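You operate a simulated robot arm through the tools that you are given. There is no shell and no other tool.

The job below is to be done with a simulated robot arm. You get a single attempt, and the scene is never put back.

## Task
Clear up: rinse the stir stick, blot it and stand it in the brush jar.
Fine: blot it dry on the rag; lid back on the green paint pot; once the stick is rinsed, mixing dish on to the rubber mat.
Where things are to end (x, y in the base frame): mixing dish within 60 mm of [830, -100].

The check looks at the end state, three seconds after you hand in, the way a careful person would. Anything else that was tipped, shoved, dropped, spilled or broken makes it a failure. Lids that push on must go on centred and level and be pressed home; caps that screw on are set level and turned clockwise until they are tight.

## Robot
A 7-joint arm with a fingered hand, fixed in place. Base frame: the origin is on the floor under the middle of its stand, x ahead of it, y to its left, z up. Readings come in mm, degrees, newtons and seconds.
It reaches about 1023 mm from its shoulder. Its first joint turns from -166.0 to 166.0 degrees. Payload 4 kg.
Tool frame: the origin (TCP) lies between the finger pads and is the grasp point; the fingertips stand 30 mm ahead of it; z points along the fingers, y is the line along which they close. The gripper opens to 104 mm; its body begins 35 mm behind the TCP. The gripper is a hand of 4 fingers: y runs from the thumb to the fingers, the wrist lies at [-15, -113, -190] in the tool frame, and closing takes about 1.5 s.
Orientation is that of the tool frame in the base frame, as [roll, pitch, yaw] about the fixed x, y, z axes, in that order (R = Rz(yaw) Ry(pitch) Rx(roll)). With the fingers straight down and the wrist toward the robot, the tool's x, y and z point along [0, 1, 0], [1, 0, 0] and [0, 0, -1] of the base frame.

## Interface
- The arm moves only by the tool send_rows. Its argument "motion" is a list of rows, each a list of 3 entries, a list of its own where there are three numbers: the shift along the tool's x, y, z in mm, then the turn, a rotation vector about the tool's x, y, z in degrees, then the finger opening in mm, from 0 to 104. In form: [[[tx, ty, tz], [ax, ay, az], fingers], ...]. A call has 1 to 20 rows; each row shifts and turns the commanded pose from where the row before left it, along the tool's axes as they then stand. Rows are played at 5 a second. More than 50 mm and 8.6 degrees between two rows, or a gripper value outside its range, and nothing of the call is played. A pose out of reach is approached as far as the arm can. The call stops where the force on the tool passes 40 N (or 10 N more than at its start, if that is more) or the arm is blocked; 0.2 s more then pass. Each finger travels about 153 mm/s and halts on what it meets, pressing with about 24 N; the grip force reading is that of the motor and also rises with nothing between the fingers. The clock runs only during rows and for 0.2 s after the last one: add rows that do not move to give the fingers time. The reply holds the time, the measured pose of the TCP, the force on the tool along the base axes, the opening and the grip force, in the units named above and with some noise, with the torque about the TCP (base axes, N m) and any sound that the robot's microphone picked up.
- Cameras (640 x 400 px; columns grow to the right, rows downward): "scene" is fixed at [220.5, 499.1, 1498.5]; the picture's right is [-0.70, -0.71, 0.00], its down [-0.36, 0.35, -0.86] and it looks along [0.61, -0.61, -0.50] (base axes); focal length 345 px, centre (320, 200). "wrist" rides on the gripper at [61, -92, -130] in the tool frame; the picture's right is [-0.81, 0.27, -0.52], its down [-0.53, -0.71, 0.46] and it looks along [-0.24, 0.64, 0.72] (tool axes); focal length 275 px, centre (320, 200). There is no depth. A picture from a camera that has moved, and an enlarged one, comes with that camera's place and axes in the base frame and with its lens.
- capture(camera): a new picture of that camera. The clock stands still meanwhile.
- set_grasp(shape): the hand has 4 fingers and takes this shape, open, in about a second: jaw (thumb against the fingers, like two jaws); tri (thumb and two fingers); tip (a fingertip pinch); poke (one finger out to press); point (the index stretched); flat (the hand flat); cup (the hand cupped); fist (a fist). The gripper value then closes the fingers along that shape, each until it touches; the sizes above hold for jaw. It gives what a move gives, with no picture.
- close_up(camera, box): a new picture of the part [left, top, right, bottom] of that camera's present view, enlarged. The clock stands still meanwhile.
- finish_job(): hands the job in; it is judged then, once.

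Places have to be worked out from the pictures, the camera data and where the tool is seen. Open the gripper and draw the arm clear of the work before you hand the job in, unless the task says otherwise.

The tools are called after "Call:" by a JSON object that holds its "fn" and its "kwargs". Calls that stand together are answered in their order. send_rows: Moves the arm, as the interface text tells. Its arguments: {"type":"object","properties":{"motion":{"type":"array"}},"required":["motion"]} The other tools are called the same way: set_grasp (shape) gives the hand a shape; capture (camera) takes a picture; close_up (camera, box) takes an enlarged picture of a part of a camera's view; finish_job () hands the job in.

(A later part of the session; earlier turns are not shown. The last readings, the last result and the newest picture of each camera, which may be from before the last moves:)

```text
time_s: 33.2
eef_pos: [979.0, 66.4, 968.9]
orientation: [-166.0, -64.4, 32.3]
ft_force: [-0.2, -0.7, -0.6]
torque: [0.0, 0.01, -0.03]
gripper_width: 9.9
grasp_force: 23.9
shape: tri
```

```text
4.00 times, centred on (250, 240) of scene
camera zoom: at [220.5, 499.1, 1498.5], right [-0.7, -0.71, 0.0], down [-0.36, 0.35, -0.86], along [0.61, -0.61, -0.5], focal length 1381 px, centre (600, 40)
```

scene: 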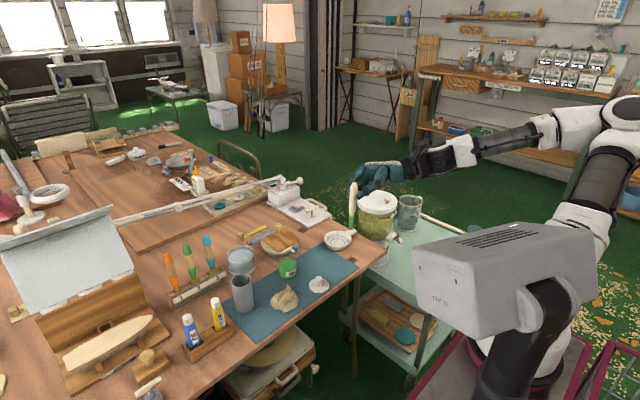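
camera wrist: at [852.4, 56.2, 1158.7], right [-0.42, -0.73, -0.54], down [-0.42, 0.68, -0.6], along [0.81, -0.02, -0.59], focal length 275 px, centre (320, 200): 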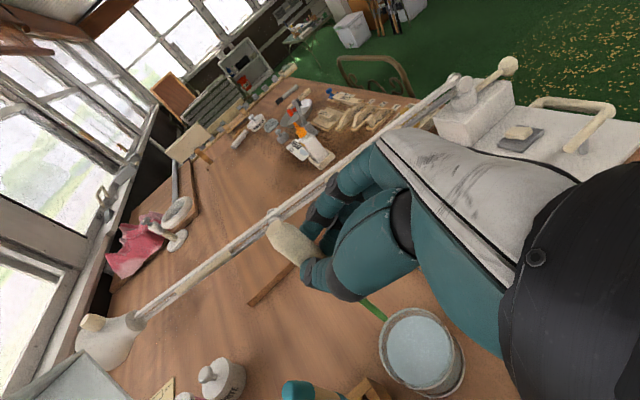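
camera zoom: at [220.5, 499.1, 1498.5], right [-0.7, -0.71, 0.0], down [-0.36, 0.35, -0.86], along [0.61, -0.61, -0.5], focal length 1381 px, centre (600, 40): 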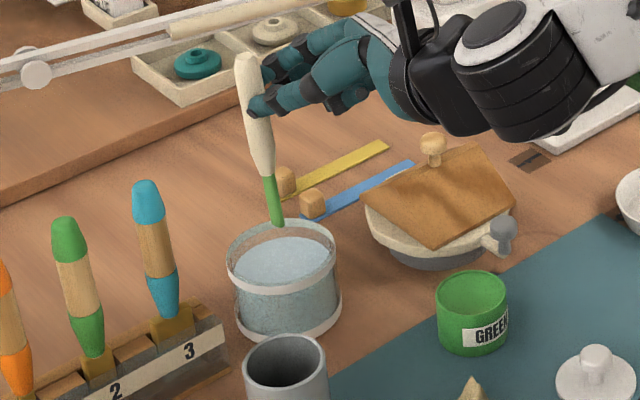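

The tip is at (985, 81, 851), centred over the glass (982, 83). I lower it 72 mm into the water and read the force.

Call:
{"fn": "send_rows", "kwargs": {"motion": [[[-16.2, 1.9, 7.55], [0, 0, 0], 4], [[-16.2, 1.9, 7.55], [0, 0, 0], 4], [[-16.2, 1.9, 7.55], [0, 0, 0], 4], [[-16.2, 1.9, 7.55], [0, 0, 0], 4], [[0, 0, 0], [0, 0, 0], 4]]}}

Call:
{"fn": "close_up", "kwargs": {"camera": "wrist", "box": [260, 200, 500, 400]}}

Call:
{"fn": "close_up", "kwargs": {"camera": "scene", "box": [200, 190, 300, 290]}}

```text
time_s: 34.4
eef_pos: [979.2, 66.6, 897.8]
orientation: [-166.1, -64.4, 32.4]
ft_force: [-0.1, 0.0, 0.0]
torque: [0.0, 0.01, -0.02]
gripper_width: 9.7
grasp_force: 23.8
shape: tri
```

```text
2.00 times, centred on (380, 300) of wrist
camera zoom: at [856.8, 56.8, 1017.0], right [-0.42, -0.73, -0.54], down [-0.42, 0.68, -0.6], along [0.81, -0.02, -0.59], focal length 551 px, centre (200, 0)
```

zoom: 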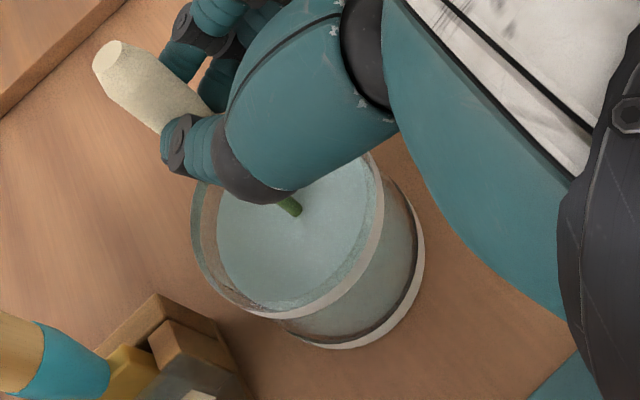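

```text
4.00 times, centred on (250, 240) of scene
camera zoom: at [220.5, 499.1, 1498.5], right [-0.7, -0.71, 0.0], down [-0.36, 0.35, -0.86], along [0.61, -0.61, -0.5], focal length 1381 px, centre (600, 40)
```

zoom: 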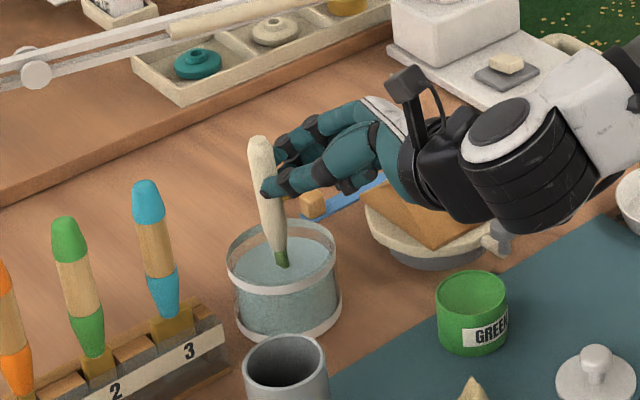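

The blade is in the water with no contact force; a little green still shows above the surface. I go 6 mm deeper and swish gently a few times.

Call:
{"fn": "send_rows", "kwargs": {"motion": [[[-5.4, 0.6, 2.5], [0, 0, 0], 4], [[2.9, 5.6, 4.9], [0, 0, 0], 4], [[-2.9, -5.6, -4.9], [0, 0, 0], 4], [[-2.9, -5.6, -4.9], [0, 0, 0], 4], [[2.9, 5.6, 4.9], [0, 0, 0], 4], [[1.8, -5.6, 5.4], [0, 0, 0], 4], [[-1.8, 5.6, -5.4], [0, 0, 0], 4], [[13.5, -1.6, -6.3], [0, 0, 0], 4], [[-13.5, 1.6, 6.3], [0, 0, 0], 4], [[2.9, 5.6, 4.9], [0, 0, 0], 4], [[-2.9, -5.6, -4.9], [0, 0, 0], 4], [[-2.9, -5.6, -4.9], [0, 0, 0], 4], [[2.9, 5.6, 4.9], [0, 0, 0], 4], [[13.5, -1.6, -6.3], [0, 0, 0], 4], [[-13.5, 1.6, 6.3], [0, 0, 0], 4], [[0, 0, 0], [0, 0, 0], 4], [[0, 0, 0], [0, 0, 0], 4], [[0, 0, 0], [0, 0, 0], 4]]}}

Call:
{"fn": "close_up", "kwargs": {"camera": "scene", "box": [200, 190, 300, 290]}}

```text
time_s: 38.2
eef_pos: [978.4, 65.6, 891.3]
orientation: [-166.1, -64.4, 32.3]
ft_force: [-0.1, -0.4, 0.0]
torque: [0.03, -0.01, 0.0]
gripper_width: 9.6
grasp_force: 24.2
shape: tri
```

```text
4.00 times, centred on (250, 240) of scene
camera zoom: at [220.5, 499.1, 1498.5], right [-0.7, -0.71, 0.0], down [-0.36, 0.35, -0.86], along [0.61, -0.61, -0.5], focal length 1381 px, centre (600, 40)
```

zoom: 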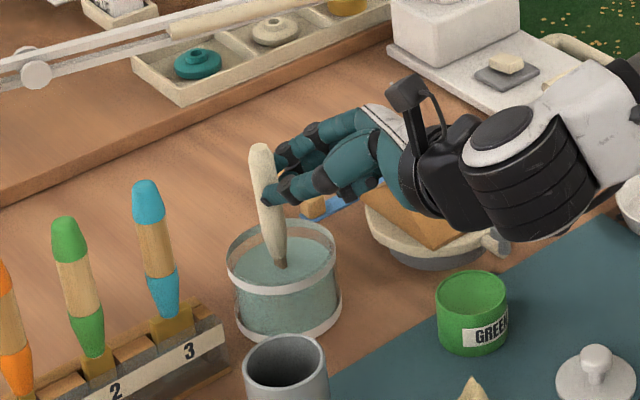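

The water has taken on a green tint and the blade now shows bare wood, so the rinse works. I lift the stick straight out 150 mm and inspect it.

Call:
{"fn": "send_rows", "kwargs": {"motion": [[[27.1, -3.2, -12.6], [0, 0, 0], 4], [[27.1, -3.2, -12.6], [0, 0, 0], 4], [[27.1, -3.2, -12.6], [0, 0, 0], 4], [[27.1, -3.2, -12.6], [0, 0, 0], 4], [[27.1, -3.2, -12.6], [0, 0, 0], 4], [[0, 0, 0], [0, 0, 0], 4]]}}

Call:
{"fn": "close_up", "kwargs": {"camera": "scene", "box": [190, 170, 310, 290]}}

Call:
{"fn": "capture", "kwargs": {"camera": "wrist"}}

```text
time_s: 39.6
eef_pos: [978.8, 66.9, 1043.0]
orientation: [-166.2, -64.3, 32.4]
ft_force: [0.4, -0.3, -0.7]
torque: [0.01, 0.0, -0.01]
gripper_width: 9.4
grasp_force: 24.3
shape: tri
```

```text
3.33 times, centred on (250, 230) of scene
camera zoom: at [220.5, 499.1, 1498.5], right [-0.7, -0.71, 0.0], down [-0.36, 0.35, -0.86], along [0.61, -0.61, -0.5], focal length 1151 px, centre (553, 100)
```

zoom: 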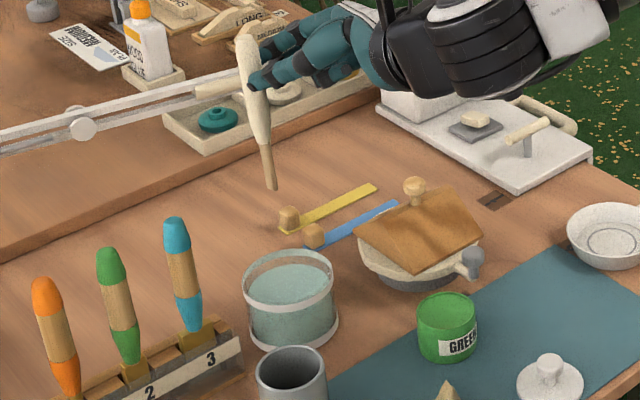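

```text
taken
camera wrist: at [857.3, 57.8, 1162.1], right [-0.42, -0.73, -0.54], down [-0.42, 0.68, -0.6], along [0.81, -0.02, -0.59], focal length 275 px, centre (320, 200)
```

wrist: 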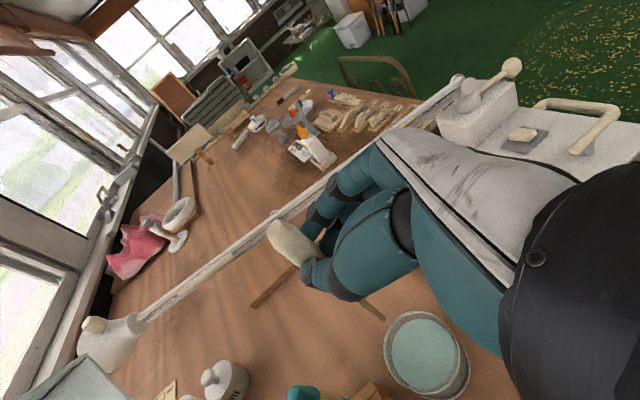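

The blade is clean bare wood. I carry it level back to above the rag, near (778, 81), and look.

Call:
{"fn": "send_rows", "kwargs": {"motion": [[[-12.6, -24.2, -21.05], [0, 0, 0], 4], [[-12.6, -24.2, -21.05], [0, 0, 0], 4], [[-12.6, -24.2, -21.05], [0, 0, 0], 4], [[-12.6, -24.2, -21.05], [0, 0, 0], 4], [[-12.6, -24.2, -21.05], [0, 0, 0], 4], [[-12.6, -24.2, -21.05], [0, 0, 0], 4], [[0, 0, 0], [0, 0, 0], 4]]}}

Call:
{"fn": "capture", "kwargs": {"camera": "wrist"}}

Call:
{"fn": "close_up", "kwargs": {"camera": "scene", "box": [220, 200, 340, 320]}}

```text
time_s: 41.2
eef_pos: [771.8, 65.6, 1041.7]
orientation: [-166.1, -64.4, 32.3]
ft_force: [-0.6, -0.1, -0.9]
torque: [0.02, -0.02, 0.01]
gripper_width: 9.5
grasp_force: 23.6
shape: tri
```

```text
taken
camera wrist: at [649.7, 56.5, 1160.4], right [-0.42, -0.73, -0.54], down [-0.42, 0.68, -0.6], along [0.81, -0.02, -0.59], focal length 275 px, centre (320, 200)
```

wrist: 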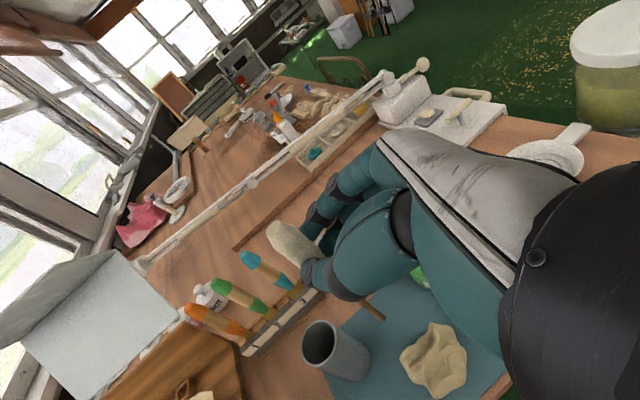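

```text
3.33 times, centred on (280, 260) of scene
camera zoom: at [220.5, 499.1, 1498.5], right [-0.7, -0.71, 0.0], down [-0.36, 0.35, -0.86], along [0.61, -0.61, -0.5], focal length 1151 px, centre (453, 0)
```

zoom: 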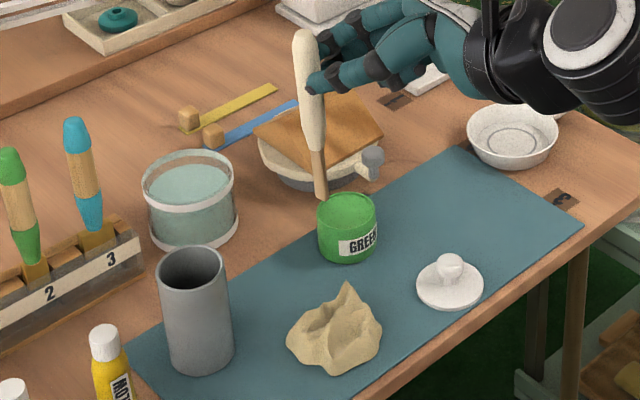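

I enlarge the rag in the wrist view to choose the spot to blot.

Call:
{"fn": "close_up", "kwargs": {"camera": "wrist", "box": [290, 280, 490, 400]}}

Call:
{"fn": "close_up", "kwargs": {"camera": "scene", "box": [260, 270, 340, 320]}}

```text
3.20 times, centred on (390, 340) of wrist
camera zoom: at [649.7, 56.5, 1160.4], right [-0.42, -0.73, -0.54], down [-0.42, 0.68, -0.6], along [0.81, -0.02, -0.59], focal length 881 px, centre (96, -248)
```

zoom: 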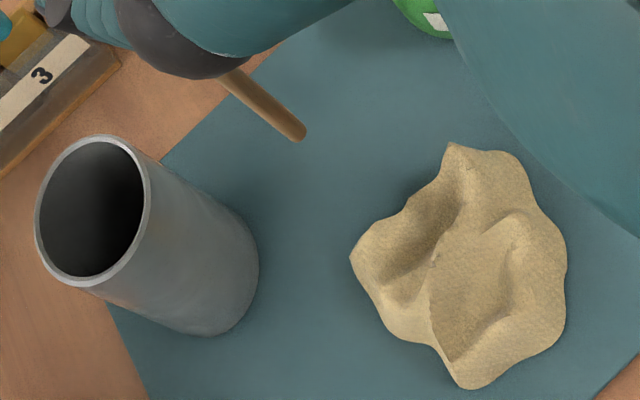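

```text
8.00 times, centred on (300, 295) of scene
camera zoom: at [220.5, 499.1, 1498.5], right [-0.7, -0.71, 0.0], down [-0.36, 0.35, -0.86], along [0.61, -0.61, -0.5], focal length 2762 px, centre (480, -560)
```

zoom: 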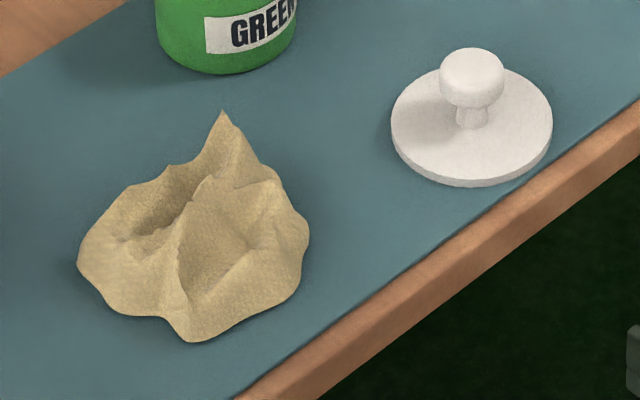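

The tip is at about (777, 82, 925) and the rag centre at (772, 80). I lower 100 mm over the rag's middle, then will feel for contact.

Call:
{"fn": "send_rows", "kwargs": {"motion": [[[-23.1, 2.1, 9.4], [0, 0, 0], 4], [[-23.1, 2.1, 9.4], [0, 0, 0], 4], [[-23.1, 2.1, 9.4], [0, 0, 0], 4], [[-23.1, 2.1, 9.4], [0, 0, 0], 4], [[0, 0, 0], [0, 0, 0], 4]]}}

Call:
{"fn": "close_up", "kwargs": {"camera": "wrist", "box": [290, 240, 490, 400]}}

Call:
{"fn": "close_up", "kwargs": {"camera": "scene", "box": [250, 230, 350, 320]}}

```text
time_s: 42.4
eef_pos: [767.0, 64.2, 943.4]
orientation: [-166.1, -64.3, 32.2]
ft_force: [-0.1, -0.5, 0.2]
torque: [0.01, -0.04, -0.03]
gripper_width: 9.4
grasp_force: 24.0
shape: tri
```

```text
2.50 times, centred on (390, 320) of wrist
camera zoom: at [645.1, 54.3, 1061.2], right [-0.42, -0.73, -0.54], down [-0.42, 0.68, -0.6], along [0.81, -0.02, -0.59], focal length 688 px, centre (145, -100)
```

zoom: 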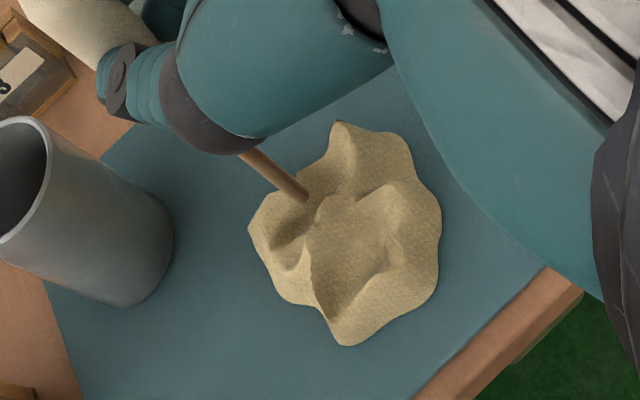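

```text
4.44 times, centred on (300, 275) of scene
camera zoom: at [220.5, 499.1, 1498.5], right [-0.7, -0.71, 0.0], down [-0.36, 0.35, -0.86], along [0.61, -0.61, -0.5], focal length 1535 px, centre (409, -133)
```

zoom: 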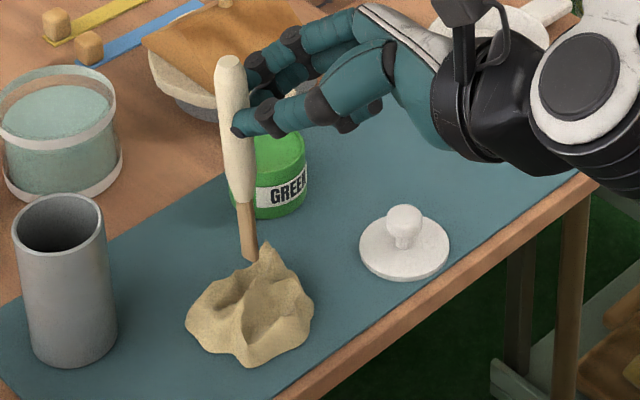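

The tip is right above the rag's ridge. I lower 24 mm in small rows and read the force.

Call:
{"fn": "send_rows", "kwargs": {"motion": [[[-5.4, 0.6, 2.5], [0, 0, 0], 4], [[-5.4, 0.6, 2.5], [0, 0, 0], 4], [[-5.4, 0.6, 2.5], [0, 0, 0], 4], [[-5.4, 0.6, 2.5], [0, 0, 0], 4]]}}

Call:
{"fn": "close_up", "kwargs": {"camera": "scene", "box": [250, 230, 350, 320]}}

Call:
{"fn": "close_up", "kwargs": {"camera": "wrist", "box": [290, 240, 490, 400]}}

```text
time_s: 43.4
eef_pos: [766.2, 64.9, 920.7]
orientation: [-166.1, -64.5, 32.4]
ft_force: [0.1, -1.9, 16.2]
torque: [0.19, -0.29, -0.04]
gripper_width: 9.8
grasp_force: 24.0
shape: tri
```

```text
4.44 times, centred on (300, 275) of scene
camera zoom: at [220.5, 499.1, 1498.5], right [-0.7, -0.71, 0.0], down [-0.36, 0.35, -0.86], along [0.61, -0.61, -0.5], focal length 1535 px, centre (409, -133)
```

zoom: 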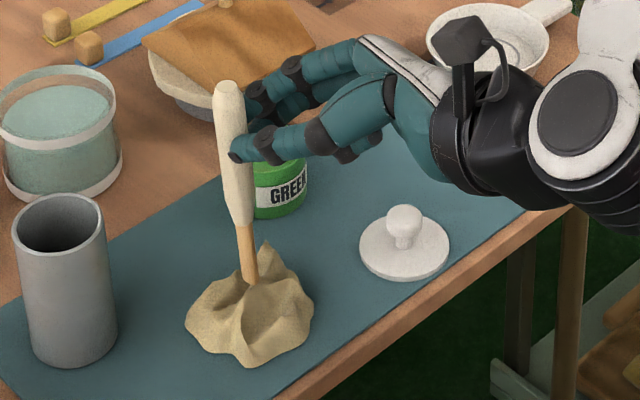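

```text
2.50 times, centred on (390, 320) of wrist
camera zoom: at [644.6, 54.7, 1038.6], right [-0.42, -0.73, -0.54], down [-0.42, 0.69, -0.6], along [0.81, -0.02, -0.59], focal length 688 px, centre (145, -100)
```

zoom: 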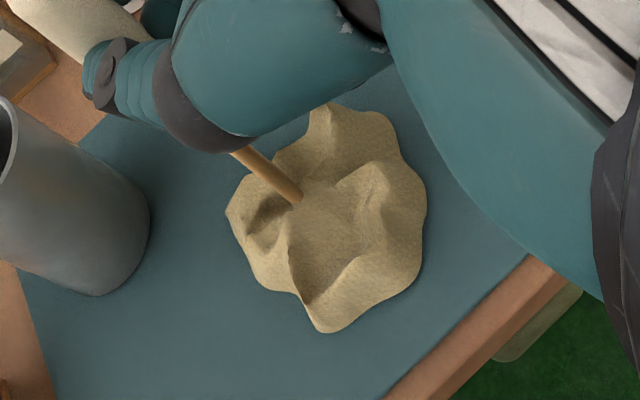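

The tip presses the rag with 16 N, and the blade already looks lighter. I ease off 2 mm and hold there for a moment.

Call:
{"fn": "send_rows", "kwargs": {"motion": [[[1.8, -0.2, -0.84], [0, 0, 0], 4], [[0, 0, 0], [0, 0, 0], 4], [[0, 0, 0], [0, 0, 0], 4], [[0, 0, 0], [0, 0, 0], 4], [[0, 0, 0], [0, 0, 0], 4], [[0, 0, 0], [0, 0, 0], 4], [[0, 0, 0], [0, 0, 0], 4], [[0, 0, 0], [0, 0, 0], 4]]}}

Call:
{"fn": "close_up", "kwargs": {"camera": "scene", "box": [250, 230, 350, 320]}}

```text
time_s: 45.2
eef_pos: [767.8, 63.4, 920.4]
orientation: [-166.0, -64.4, 32.2]
ft_force: [0.2, -0.5, 8.1]
torque: [0.08, -0.13, 0.0]
gripper_width: 9.6
grasp_force: 23.5
shape: tri
```

```text
4.44 times, centred on (300, 275) of scene
camera zoom: at [220.5, 499.1, 1498.5], right [-0.7, -0.71, 0.0], down [-0.36, 0.35, -0.86], along [0.61, -0.61, -0.5], focal length 1535 px, centre (409, -133)
```

zoom: 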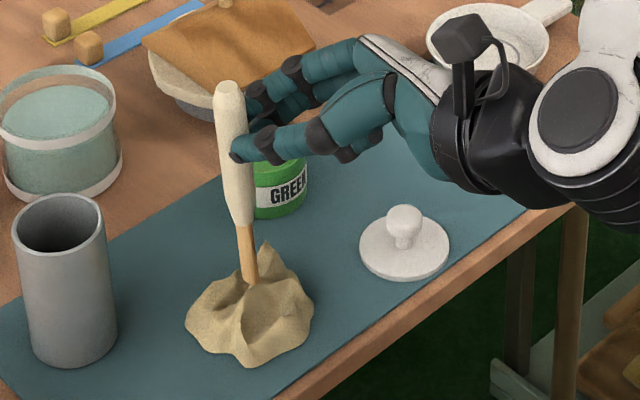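

Holding at 8 N, the blade appears lighter and dry. I lift 40 mm and compare the blade's colour.

Call:
{"fn": "send_rows", "kwargs": {"motion": [[[9.02, -1.05, -4.19], [0, 0, 0], 4], [[9.02, -1.05, -4.19], [0, 0, 0], 4], [[9.02, -1.05, -4.19], [0, 0, 0], 4], [[9.02, -1.05, -4.19], [0, 0, 0], 4], [[0, 0, 0], [0, 0, 0], 4]]}}

Call:
{"fn": "close_up", "kwargs": {"camera": "scene", "box": [260, 220, 340, 310]}}

Call:
{"fn": "close_up", "kwargs": {"camera": "wrist", "box": [290, 240, 490, 400]}}

```text
time_s: 46.4
eef_pos: [766.5, 64.1, 960.0]
orientation: [-165.8, -64.3, 32.2]
ft_force: [-0.7, 0.4, -0.4]
torque: [0.03, -0.02, -0.02]
gripper_width: 9.7
grasp_force: 24.0
shape: tri
```

```text
4.44 times, centred on (300, 265) of scene
camera zoom: at [220.5, 499.1, 1498.5], right [-0.7, -0.71, 0.0], down [-0.36, 0.35, -0.86], along [0.61, -0.61, -0.5], focal length 1535 px, centre (409, -89)
```

zoom: 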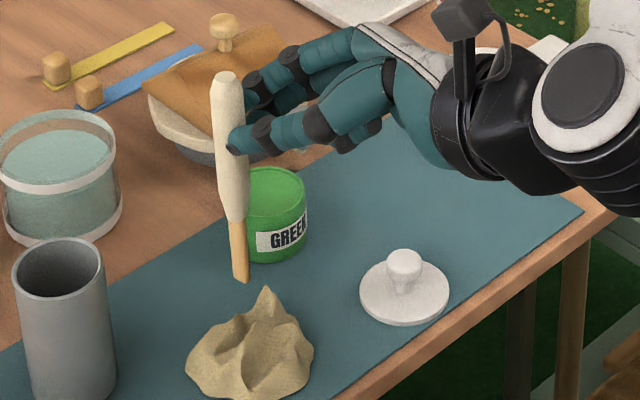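

```text
2.50 times, centred on (390, 320) of wrist
camera zoom: at [644.9, 54.9, 1079.5], right [-0.42, -0.73, -0.54], down [-0.42, 0.68, -0.6], along [0.81, -0.02, -0.59], focal length 688 px, centre (145, -100)
```

zoom: 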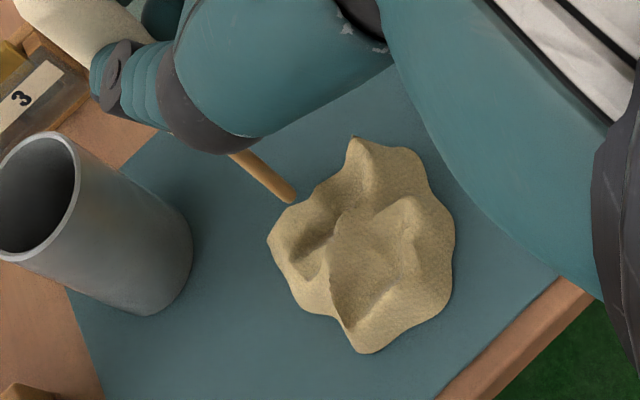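

The blade has turned from dark wet to light tan. For thoroughness I dab it once more for about two seconds and compare.

Call:
{"fn": "send_rows", "kwargs": {"motion": [[[-9.02, 1.05, 4.19], [0, 0, 0], 4], [[-9.02, 1.05, 4.19], [0, 0, 0], 4], [[-9.02, 1.05, 4.19], [0, 0, 0], 4], [[-8.3, 0.97, 3.86], [0, 0, 0], 4], [[0, 0, 0], [0, 0, 0], 4], [[0, 0, 0], [0, 0, 0], 4], [[0, 0, 0], [0, 0, 0], 4], [[0, 0, 0], [0, 0, 0], 4], [[0, 0, 0], [0, 0, 0], 4], [[0, 0, 0], [0, 0, 0], 4], [[0, 0, 0], [0, 0, 0], 4], [[0, 0, 0], [0, 0, 0], 4], [[0, 0, 0], [0, 0, 0], 4]]}}

Call:
{"fn": "send_rows", "kwargs": {"motion": [[[27.1, -3.2, -12.6], [0, 0, 0], 4], [[27.1, -3.2, -12.6], [0, 0, 0], 4], [[27.1, -3.2, -12.6], [0, 0, 0], 4], [[18, -2.1, -8.4], [0, 0, 0], 4], [[0, 0, 0], [0, 0, 0], 4]]}}

Call:
{"fn": "close_up", "kwargs": {"camera": "scene", "box": [240, 190, 340, 320]}}

Call:
{"fn": "capture", "kwargs": {"camera": "wrist"}}

```text
time_s: 49.2
eef_pos: [766.5, 62.9, 920.8]
orientation: [-166.0, -64.3, 32.2]
ft_force: [-0.6, -1.5, 10.3]
torque: [0.12, -0.18, -0.03]
gripper_width: 9.7
grasp_force: 24.4
shape: tri
```

```text
time_s: 50.4
eef_pos: [766.1, 64.6, 1031.2]
orientation: [-166.0, -64.4, 32.2]
ft_force: [-0.4, 0.2, 0.5]
torque: [-0.02, -0.02, 0.0]
gripper_width: 9.7
grasp_force: 24.1
shape: tri
```

```text
3.08 times, centred on (290, 255) of scene
camera zoom: at [220.5, 499.1, 1498.5], right [-0.7, -0.71, 0.0], down [-0.36, 0.35, -0.86], along [0.61, -0.61, -0.5], focal length 1062 px, centre (412, 31)
```

zoom: 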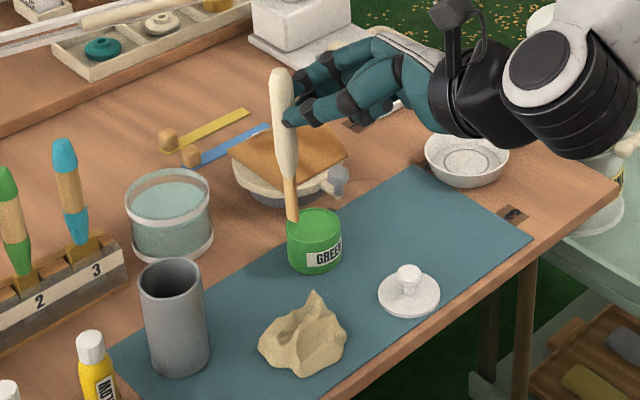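

```text
taken
camera wrist: at [645.1, 54.3, 1151.3], right [-0.42, -0.73, -0.54], down [-0.42, 0.68, -0.6], along [0.81, -0.02, -0.59], focal length 275 px, centre (320, 200)
```

wrist: 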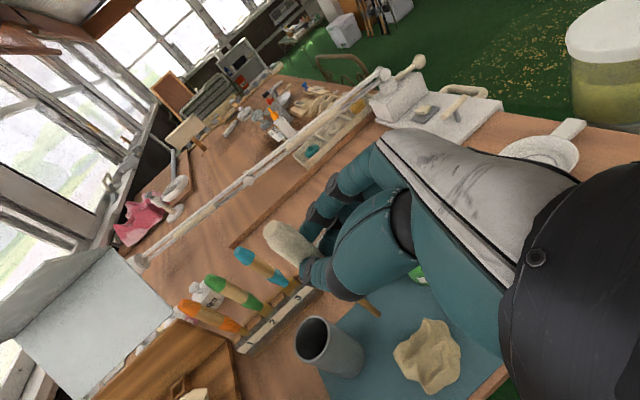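

The blade is dry and the rag undisturbed. The jar's rim centre triangulates to (841, 166, 865), so I carry the stick over it, keeping its tip at z ≈ 915.

Call:
{"fn": "send_rows", "kwargs": {"motion": [[[14.2, -5.8, 32], [0, 0, 0], 4], [[14.2, -5.8, 32], [0, 0, 0], 4], [[14.2, -5.7, 32], [0, 0, 0], 4], [[0, 0, 0], [0, 0, 0], 4]]}}

Call:
{"fn": "close_up", "kwargs": {"camera": "scene", "box": [210, 190, 310, 320]}}

Call:
{"fn": "close_up", "kwargs": {"camera": "wrist", "box": [260, 210, 460, 400]}}

```text
time_s: 51.4
eef_pos: [828.5, 150.2, 1030.7]
orientation: [-166.1, -64.3, 32.4]
ft_force: [-0.4, -0.9, 0.2]
torque: [-0.01, 0.0, 0.02]
gripper_width: 9.8
grasp_force: 24.3
shape: tri
```

```text
3.08 times, centred on (260, 255) of scene
camera zoom: at [220.5, 499.1, 1498.5], right [-0.7, -0.71, 0.0], down [-0.36, 0.35, -0.86], along [0.61, -0.61, -0.5], focal length 1062 px, centre (505, 31)
```

zoom: 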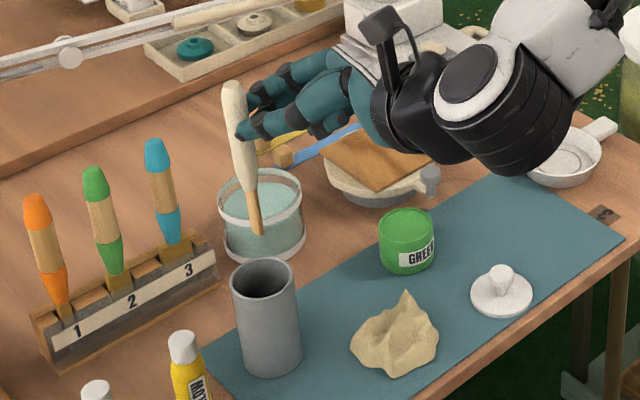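

```text
2.11 times, centred on (360, 305) of wrist
camera zoom: at [707.5, 140.5, 1150.1], right [-0.42, -0.73, -0.54], down [-0.42, 0.68, -0.6], along [0.81, -0.02, -0.59], focal length 580 px, centre (236, -21)
```

zoom: 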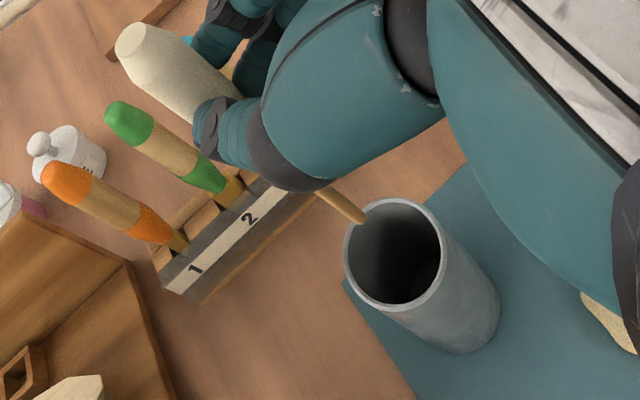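

The tip is at (839, 166) over the jar's rim centre (839, 167). I lower 60 mm so the tip just enters the jar, then check.

Call:
{"fn": "send_rows", "kwargs": {"motion": [[[-13.5, 1.6, 6.3], [0, 0, 0], 4], [[-13.5, 1.6, 6.3], [0, 0, 0], 4], [[-13.5, 1.6, 6.3], [0, 0, 0], 4], [[-13.5, 1.6, 6.3], [0, 0, 0], 4], [[0, 0, 0], [0, 0, 0], 4]]}}

Call:
{"fn": "close_up", "kwargs": {"camera": "scene", "box": [210, 220, 310, 320]}}

Call:
{"fn": "close_up", "kwargs": {"camera": "wrist", "box": [260, 210, 460, 400]}}

```text
time_s: 52.6
eef_pos: [828.9, 151.1, 970.5]
orientation: [-166.1, -64.4, 32.4]
ft_force: [-0.4, -0.4, -0.5]
torque: [-0.01, -0.01, 0.01]
gripper_width: 8.6
grasp_force: 23.9
shape: tri
```

```text
4.00 times, centred on (260, 270) of scene
camera zoom: at [220.5, 499.1, 1498.5], right [-0.7, -0.71, 0.0], down [-0.36, 0.35, -0.86], along [0.61, -0.61, -0.5], focal length 1381 px, centre (560, -80)
```

zoom: 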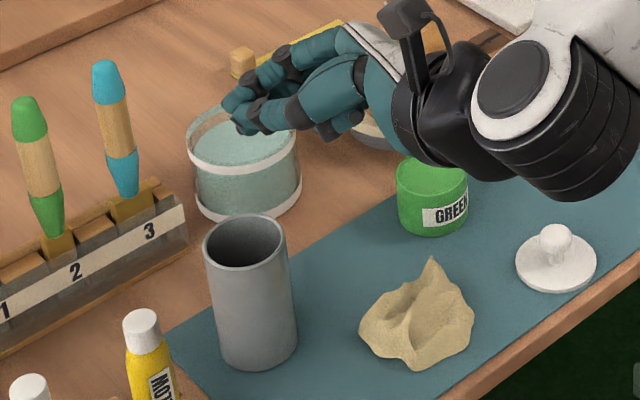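

```text
2.11 times, centred on (360, 305) of wrist
camera zoom: at [707.0, 141.4, 1090.0], right [-0.42, -0.73, -0.54], down [-0.42, 0.68, -0.6], along [0.81, -0.02, -0.59], focal length 580 px, centre (236, -21)
```

zoom: 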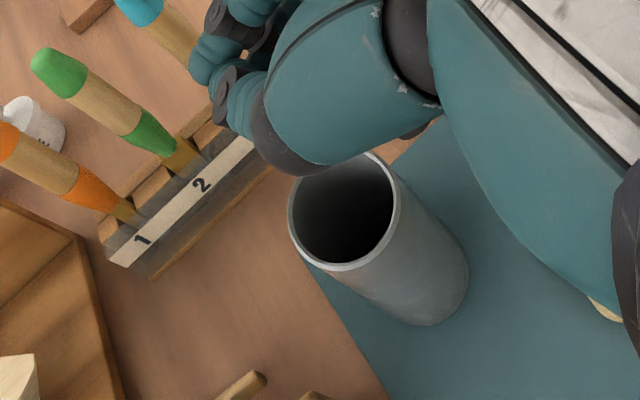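

The stick is no longer between the fingers. I look at the full pictures at once to find where it went.

Call:
{"fn": "capture", "kwargs": {"camera": "wrist"}}

Call:
{"fn": "capture", "kwargs": {"camera": "scene"}}

Call:
{"fn": "close_up", "kwargs": {"camera": "scene", "box": [140, 230, 300, 350]}}

```text
taken
camera wrist: at [707.0, 141.4, 1090.0], right [-0.42, -0.73, -0.54], down [-0.42, 0.68, -0.6], along [0.81, -0.02, -0.59], focal length 275 px, centre (320, 200)
```

wrist: 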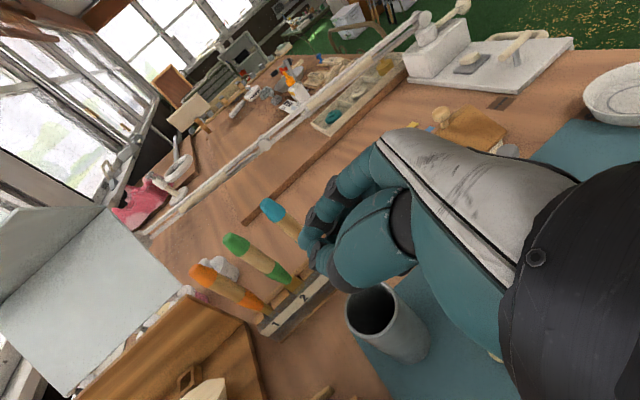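

```text
taken
```

scene: 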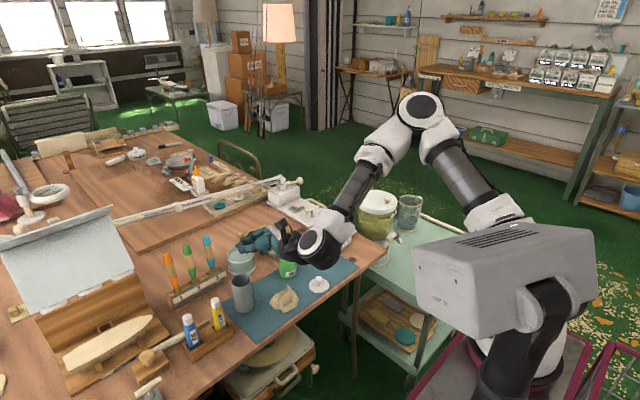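

```text
3.33 times, centred on (220, 290) of scene
camera zoom: at [220.5, 499.1, 1498.5], right [-0.7, -0.71, 0.0], down [-0.36, 0.35, -0.86], along [0.61, -0.61, -0.5], focal length 1151 px, centre (653, -100)
```

zoom: 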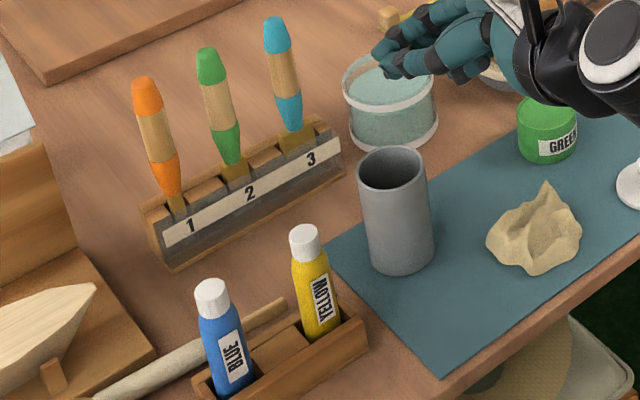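

The stick slipped out and now lies on the table behind the paint tubes, from about (864, 262) to (881, 404). The jar stands unmoved. I look closely at the stick and its neighbours.

Call:
{"fn": "close_up", "kwargs": {"camera": "scene", "box": [120, 290, 250, 400]}}

Call:
{"fn": "close_up", "kwargs": {"camera": "scene", "box": [160, 300, 240, 360]}}

```text
3.64 times, centred on (185, 345) of scene
camera zoom: at [220.5, 499.1, 1498.5], right [-0.7, -0.71, 0.0], down [-0.36, 0.35, -0.86], along [0.61, -0.61, -0.5], focal length 1256 px, centre (811, -327)
```

zoom: 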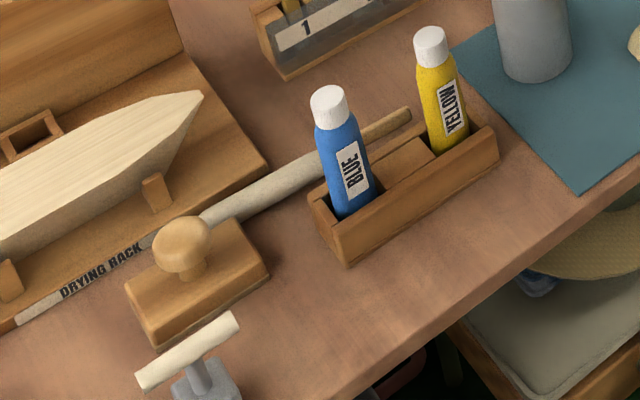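

```text
6.67 times, centred on (200, 330) of scene
camera zoom: at [220.5, 499.1, 1498.5], right [-0.7, -0.71, 0.0], down [-0.36, 0.35, -0.86], along [0.61, -0.61, -0.5], focal length 2302 px, centre (1120, -667)
```

zoom: 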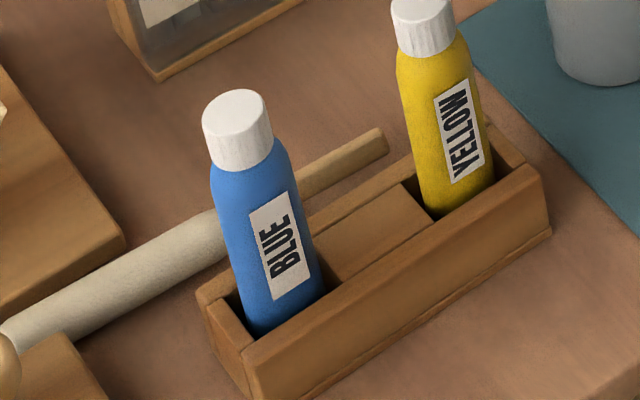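

The stick lies between the tube rack, the drying-rack board and the stamp block. I back the hand off and up so that the wrist camera can look down on that spot.

Call:
{"fn": "send_rows", "kwargs": {"motion": [[[9, -1.0, -4.2], [0, 0, 0], 20], [[9, -1.0, -4.2], [0, 0, 0], 20], [[0, -25, -26], [0, 0, 0], 20], [[0, -25, -26], [0, 0, 0], 20], [[0, -25, -26], [0, 0, 0], 20], [[0, 0, 0], [0, 0, 0], 20]]}}

Call:
{"fn": "capture", "kwargs": {"camera": "wrist"}}

```text
time_s: 54.0
eef_pos: [728.9, 150.7, 1031.0]
orientation: [-166.0, -64.4, 32.2]
ft_force: [-0.1, 0.7, 0.4]
torque: [0.0, -0.02, 0.05]
gripper_width: 19.8
grasp_force: 0.1
shape: tri
```

```text
taken
camera wrist: at [607.6, 141.7, 1150.4], right [-0.42, -0.73, -0.54], down [-0.42, 0.68, -0.6], along [0.81, -0.02, -0.59], focal length 275 px, centre (320, 200)
```

wrist: 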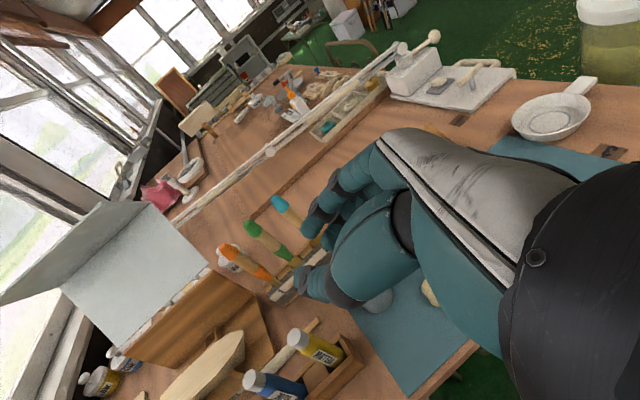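

I enlarge the region around the stick.

Call:
{"fn": "close_up", "kwargs": {"camera": "wrist", "box": [200, 290, 380, 400]}}

```text
3.56 times, centred on (290, 345) of wrist
camera zoom: at [607.6, 141.7, 1150.4], right [-0.42, -0.73, -0.54], down [-0.42, 0.68, -0.6], along [0.81, -0.02, -0.59], focal length 979 px, centre (427, -316)
```

zoom: 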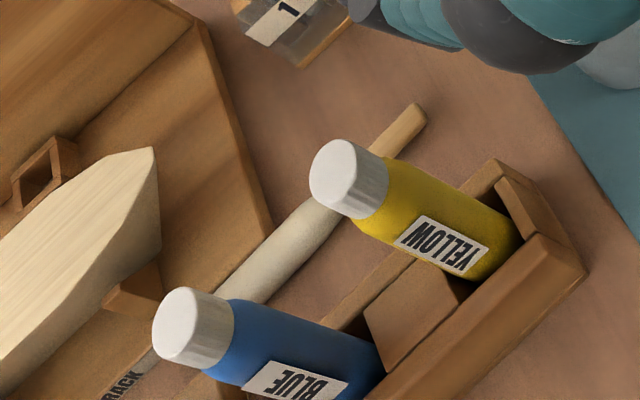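

The stick lies about along y at x ≈ 875–880, blade end at y ≈ 266, handle end near y ≈ 405, with a gap of 33–45 mm to the tube rack. I turn the hand to point almost straight down, closing along x, and then view the stick from nearer.

Call:
{"fn": "send_rows", "kwargs": {"motion": [[[0, 0, 0], [2.661, -5.931, -4.344], 40], [[0, 0, 0], [2.661, -5.931, -4.344], 40], [[0, 0, 0], [2.661, -5.931, -4.344], 40], [[0, 0, 0], [2.661, -5.931, -4.344], 40], [[0, 0, 0], [2.661, -5.931, -4.344], 40], [[0, 0, 0], [2.661, -5.931, -4.344], 40], [[0, 0, 0], [2.661, -5.931, -4.344], 40], [[0, 0, 0], [2.661, -5.931, -4.344], 40], [[0, 0, 0], [2.661, -5.931, -4.344], 40], [[0, 0, 0], [2.661, -5.931, -4.344], 40], [[0, 0, 0], [2.661, -5.931, -4.344], 40], [[0, 0, 0], [0, 0, 0], 40]]}}

```text
time_s: 56.6
eef_pos: [728.2, 150.6, 1033.5]
orientation: [-174.9, 0.1, 97.9]
ft_force: [0.4, 0.2, 0.0]
torque: [0.02, 0.01, -0.03]
gripper_width: 39.7
grasp_force: 0.1
shape: tri
```

The orientation is as intended. I move to about (780, 250, 1020) to see the stick clear of the fingers.

Call:
{"fn": "send_rows", "kwargs": {"motion": [[[22.8, 16.3, 2], [0, 0, 0], 40], [[22.8, 16.3, 2], [0, 0, 0], 40], [[22.8, 16.3, 2], [0, 0, 0], 40], [[22.8, 16.3, 2], [0, 0, 0], 40], [[0, 0, 0], [0, 0, 0], 40]]}}

Call:
{"fn": "capture", "kwargs": {"camera": "wrist"}}

Call:
{"fn": "close_up", "kwargs": {"camera": "wrist", "box": [120, 130, 330, 280]}}

```text
time_s: 57.8
eef_pos: [779.3, 236.8, 1024.0]
orientation: [-174.9, 0.1, 97.9]
ft_force: [0.9, -1.5, 0.2]
torque: [-0.01, 0.02, -0.01]
gripper_width: 39.6
grasp_force: 0.0
shape: tri
out of reach, approached as far as the arm can: row 4
```

```text
taken
camera wrist: at [691.8, 286.4, 1160.1], right [0.43, -0.76, 0.49], down [-0.67, -0.63, -0.39], along [0.61, -0.16, -0.78], focal length 275 px, centre (320, 200)
```

wrist: 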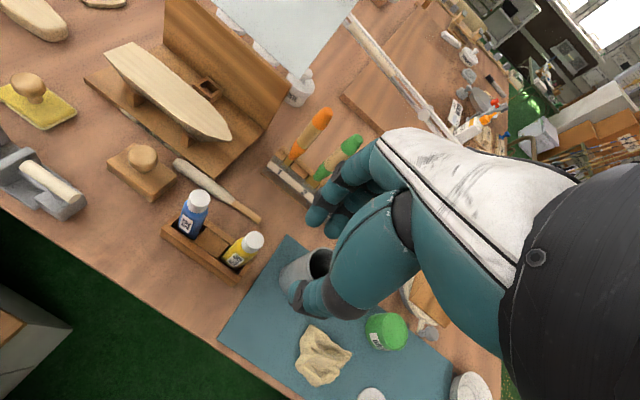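

```text
2.67 times, centred on (225, 205) of wrist
camera zoom: at [691.8, 286.4, 1160.1], right [0.43, -0.76, 0.49], down [-0.67, -0.63, -0.39], along [0.61, -0.16, -0.78], focal length 734 px, centre (573, 187)
```

zoom: 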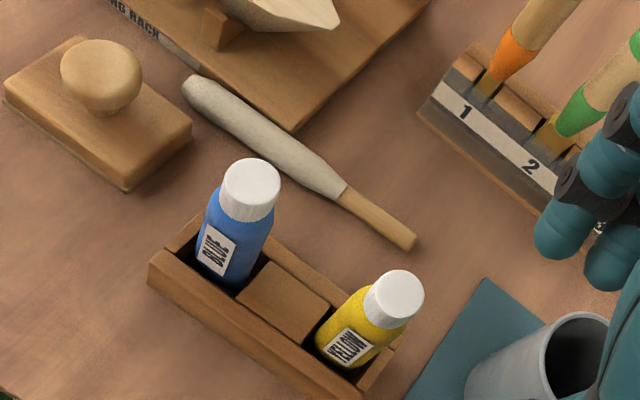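

This view shows the stick well clear: about 45 mm from the tube rack and 6 mm from the drying-rack board, its handle from (889, 317) to (878, 410). I move above the handle's lower part near (885, 322), watching reachability.

Call:
{"fn": "send_rows", "kwargs": {"motion": [[[17.4, 30.2, 12.4], [0, 0, 0], 40], [[17.4, 30.2, 12.4], [0, 0, 0], 40], [[17.4, 30.2, 12.4], [0, 0, 0], 40], [[17.4, 30.2, 12.4], [0, 0, 0], 40], [[0, 0, 0], [0, 0, 0], 40]]}}

Call:
{"fn": "capture", "kwargs": {"camera": "wrist"}}

Call:
{"fn": "capture", "kwargs": {"camera": "scene"}}

```text
time_s: 59.0
eef_pos: [795.7, 235.1, 1021.3]
orientation: [-175.0, 0.0, 97.9]
ft_force: [-0.2, -0.5, -0.1]
torque: [0.01, 0.01, -0.02]
gripper_width: 39.7
grasp_force: 0.1
shape: tri
out of reach, approached as far as the arm can: row 1, 2, 3, 4
```

```text
taken
camera wrist: at [707.1, 284.0, 1159.3], right [0.43, -0.76, 0.49], down [-0.67, -0.63, -0.39], along [0.61, -0.16, -0.78], focal length 275 px, centre (320, 200)
```

wrist: 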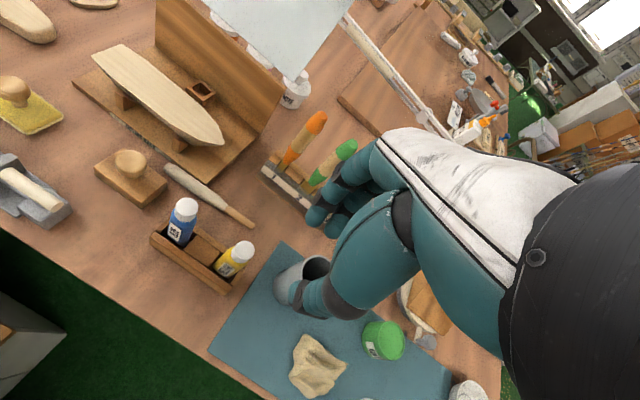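

```text
taken
```

scene: 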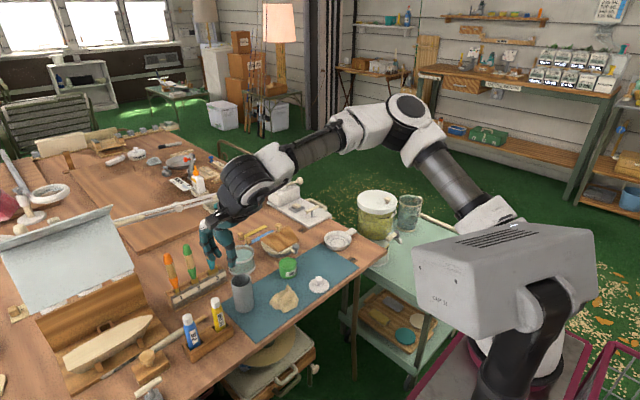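

The arm stopped at (796, 235), so this wrist configuration is near a limit. I raise and draw back a little, yaw the hand 14° further toward the arm's own direction, and try again.

Call:
{"fn": "send_rows", "kwargs": {"motion": [[[0, -25, -30], [0, 0, 0], 40], [[0, -25, -30], [0, 0, 0], 40], [[0, 0, 0], [0, -0.6, -6.97], 40], [[0, 0, 0], [0, -0.6, -6.97], 40], [[0, 0, 0], [0, 0, 0], 40]]}}

Call:
{"fn": "send_rows", "kwargs": {"motion": [[[15, 30, 0], [0, 0, 0], 40], [[15, 30, 0], [0, 0, 0], 40], [[15, 30, 0], [0, 0, 0], 40]]}}

```text
time_s: 60.2
eef_pos: [748.8, 228.6, 1085.7]
orientation: [-175.0, 0.0, 112.0]
ft_force: [-1.1, 0.0, 0.2]
torque: [0.03, -0.01, 0.0]
gripper_width: 40.0
grasp_force: 0.2
shape: tri
```

```text
time_s: 61.0
eef_pos: [780.3, 261.8, 1082.3]
orientation: [-175.1, -0.1, 111.8]
ft_force: [0.7, -0.3, 0.2]
torque: [0.02, 0.01, -0.02]
gripper_width: 40.0
grasp_force: 0.1
shape: tri
out of reach, approached as far as the arm can: row 2, 3
```

It went a little further but hit the limit again at height 1082. I test whether reach improves lower down, staying well above the tube caps (z ≈ 890).

Call:
{"fn": "send_rows", "kwargs": {"motion": [[[3.5, 9.4, 29.8], [0, 0, 0], 40], [[3.5, 9.4, 29.8], [0, 0, 0], 40], [[3.5, 9.4, 29.8], [0, 0, 0], 40], [[3.5, 9.4, 29.8], [0, 0, 0], 40], [[0, 0, 0], [0, 0, 0], 40]]}}

Call:
{"fn": "send_rows", "kwargs": {"motion": [[[10, 30, 0], [0, 0, 0], 40], [[10, 30, 0], [0, 0, 0], 40], [[10, 30, 0], [0, 0, 0], 40], [[0, 0, 0], [0, 0, 0], 40]]}}

```text
time_s: 62.2
eef_pos: [814.1, 250.9, 1008.9]
orientation: [-175.1, 0.0, 111.9]
ft_force: [0.4, -0.3, -0.7]
torque: [0.03, 0.02, -0.01]
gripper_width: 39.7
grasp_force: 0.1
shape: tri
out of reach, approached as far as the arm can: row 1, 2, 3, 4
```

```text
time_s: 63.2
eef_pos: [815.1, 250.1, 1007.9]
orientation: [-175.0, -0.1, 112.0]
ft_force: [-0.6, -0.2, 0.9]
torque: [0.01, -0.01, 0.01]
gripper_width: 39.5
grasp_force: 0.1
shape: tri
out of reach, approached as far as the arm can: row 1, 2, 3
```

The arm is stuck on a joint limit in this posture. I go back toward the starting pose to recover a neutral posture before approaching from there.

Call:
{"fn": "send_rows", "kwargs": {"motion": [[[0, -30, -25], [0, 0, 0], 40], [[0, -30, -25], [0, 0, 0], 40], [[-20, -30, -20], [0, 0, 0], 40], [[-30, -30, -20], [0, 0, 0], 40], [[-40, -20, -15], [0, 0, 0], 40], [[-40, -15, -15], [0, 0, 0], 40], [[-40, 0, -15], [0, 0, 0], 40], [[-40, 0, -15], [0, 0, 0], 40], [[0, 0, 0], [0, 0.6, 7.27], 40], [[0, 0, 0], [0, 0.6, 7.27], 40], [[0, 0, 0], [0, 0.6, 7.27], 40], [[0, 0, 0], [-5, 0, 0], 40], [[0, 0, 0], [0, 0, 0], 40]]}}

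Call:
{"fn": "capture", "kwargs": {"camera": "scene"}}

```text
time_s: 66.0
eef_pos: [762.2, 1.8, 1170.5]
orientation: [180.0, 0.1, 89.9]
ft_force: [0.1, -0.7, 0.9]
torque: [-0.06, 0.0, -0.03]
gripper_width: 39.9
grasp_force: 0.1
shape: tri
```

```text
taken
```

scene: 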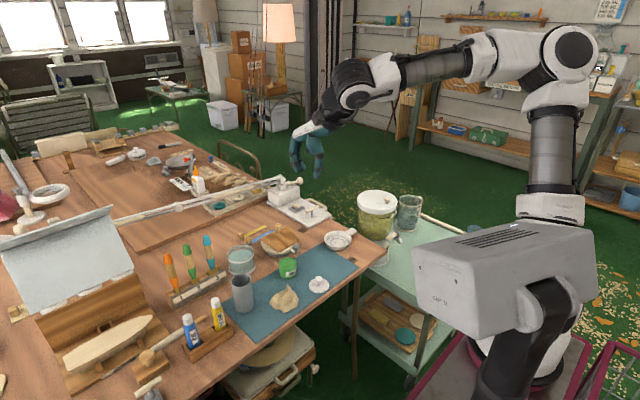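

The elbow is up again and the posture looks healthy. I move left at height in this posture, toward (780, 300, 1100).

Call:
{"fn": "send_rows", "kwargs": {"motion": [[[37.3, 2.3, 8.8], [0, 0, 0], 40], [[37.3, 2.3, 8.8], [0, 0, 0], 40], [[37.3, 2.3, 8.8], [0, 0, 0], 40], [[37.3, 2.3, 8.8], [0, 0, 0], 40], [[37.3, 2.3, 8.8], [0, 0, 0], 40], [[37.3, 2.3, 8.8], [0, 0, 0], 40], [[37.3, 2.3, 8.8], [0, 0, 0], 40], [[37.3, 2.3, 8.8], [0, 0, 0], 40], [[0, 0, 0], [0, 0, 0], 40]]}}

Call:
{"fn": "capture", "kwargs": {"camera": "scene"}}

```text
time_s: 68.0
eef_pos: [776.9, 234.4, 1115.5]
orientation: [179.9, -0.1, 89.9]
ft_force: [-0.2, -1.4, 0.1]
torque: [-0.02, 0.0, 0.02]
gripper_width: 39.8
grasp_force: 0.1
shape: tri
out of reach, approached as far as the arm can: row 7, 8
```

```text
taken
```

scene: 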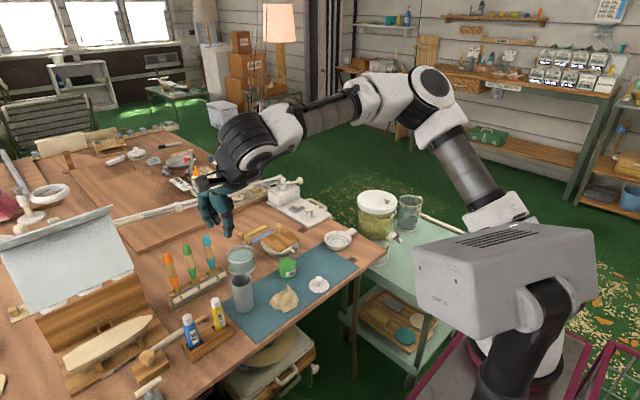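

It is again limited near wrist y ≈ 210, because the elbow swings right instead of the base joint turning. I return to the starting pose and will then sweep the whole pose about the base axis so that the first joint does the turning.

Call:
{"fn": "send_rows", "kwargs": {"motion": [[[-32, -17, -5.3], [0, 0, 0], 40], [[-32, -17, -5.3], [0, 0, 0], 40], [[-32, -17, -5.3], [0, 0, 0], 40], [[-32, -17, -5.3], [0, 0, 0], 40], [[-32, -17, -5.3], [0, 0, 0], 40], [[-32, -17, -5.3], [0, 0, 0], 40], [[-32, -17, -5.3], [0, 0, 0], 40], [[-32, -17, -5.3], [0, 0, 0], 40], [[-32, -17, -5.3], [0, 0, 0], 40], [[-32, -17, -5.3], [0, 0, 0], 40], [[0, 0, 0], [0, 0, 0], 40]]}}

Call:
{"fn": "capture", "kwargs": {"camera": "scene"}}

```text
time_s: 70.4
eef_pos: [607.9, -86.2, 1170.1]
orientation: [180.0, 0.1, 90.1]
ft_force: [0.2, -0.9, -0.4]
torque: [0.0, 0.01, -0.02]
gripper_width: 39.9
grasp_force: 0.0
shape: tri
```

```text
taken
```

scene: 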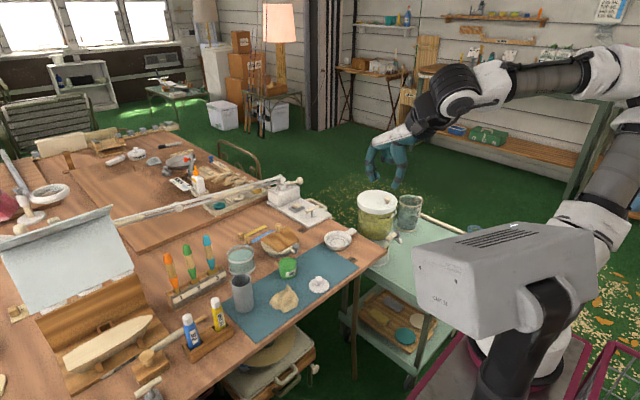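

The neutral posture is back. Now I sweep the whole pose 36° to the left about the base axis, so that mainly the first joint moves.

Call:
{"fn": "send_rows", "kwargs": {"motion": [[[48, 4.9, 0], [0, 0, -4.5], 40], [[48, 4.9, 0], [0, 0, -4.5], 40], [[48, 4.9, 0], [0, 0, -4.5], 40], [[48, 4.9, 0], [0, 0, -4.5], 40], [[48, 4.9, 0], [0, 0, -4.5], 40], [[48, 4.9, 0], [0, 0, -4.5], 40], [[48, 4.9, 0], [0, 0, -4.5], 40], [[48, 4.9, 0], [0, 0, -4.5], 40], [[0, 0, 0], [0, 0, 0], 40]]}}

Call:
{"fn": "capture", "kwargs": {"camera": "scene"}}

```text
time_s: 72.4
eef_pos: [540.9, 288.6, 1167.8]
orientation: [-180.0, 0.1, 126.1]
ft_force: [-0.4, -0.6, 0.1]
torque: [-0.01, -0.01, 0.01]
gripper_width: 40.0
grasp_force: 0.1
shape: tri
```

```text
taken
```

scene: 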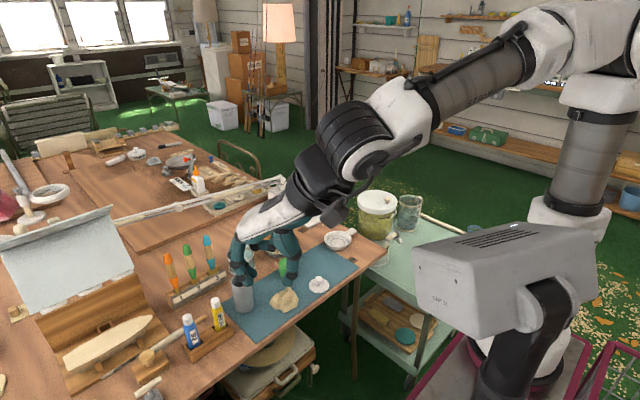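

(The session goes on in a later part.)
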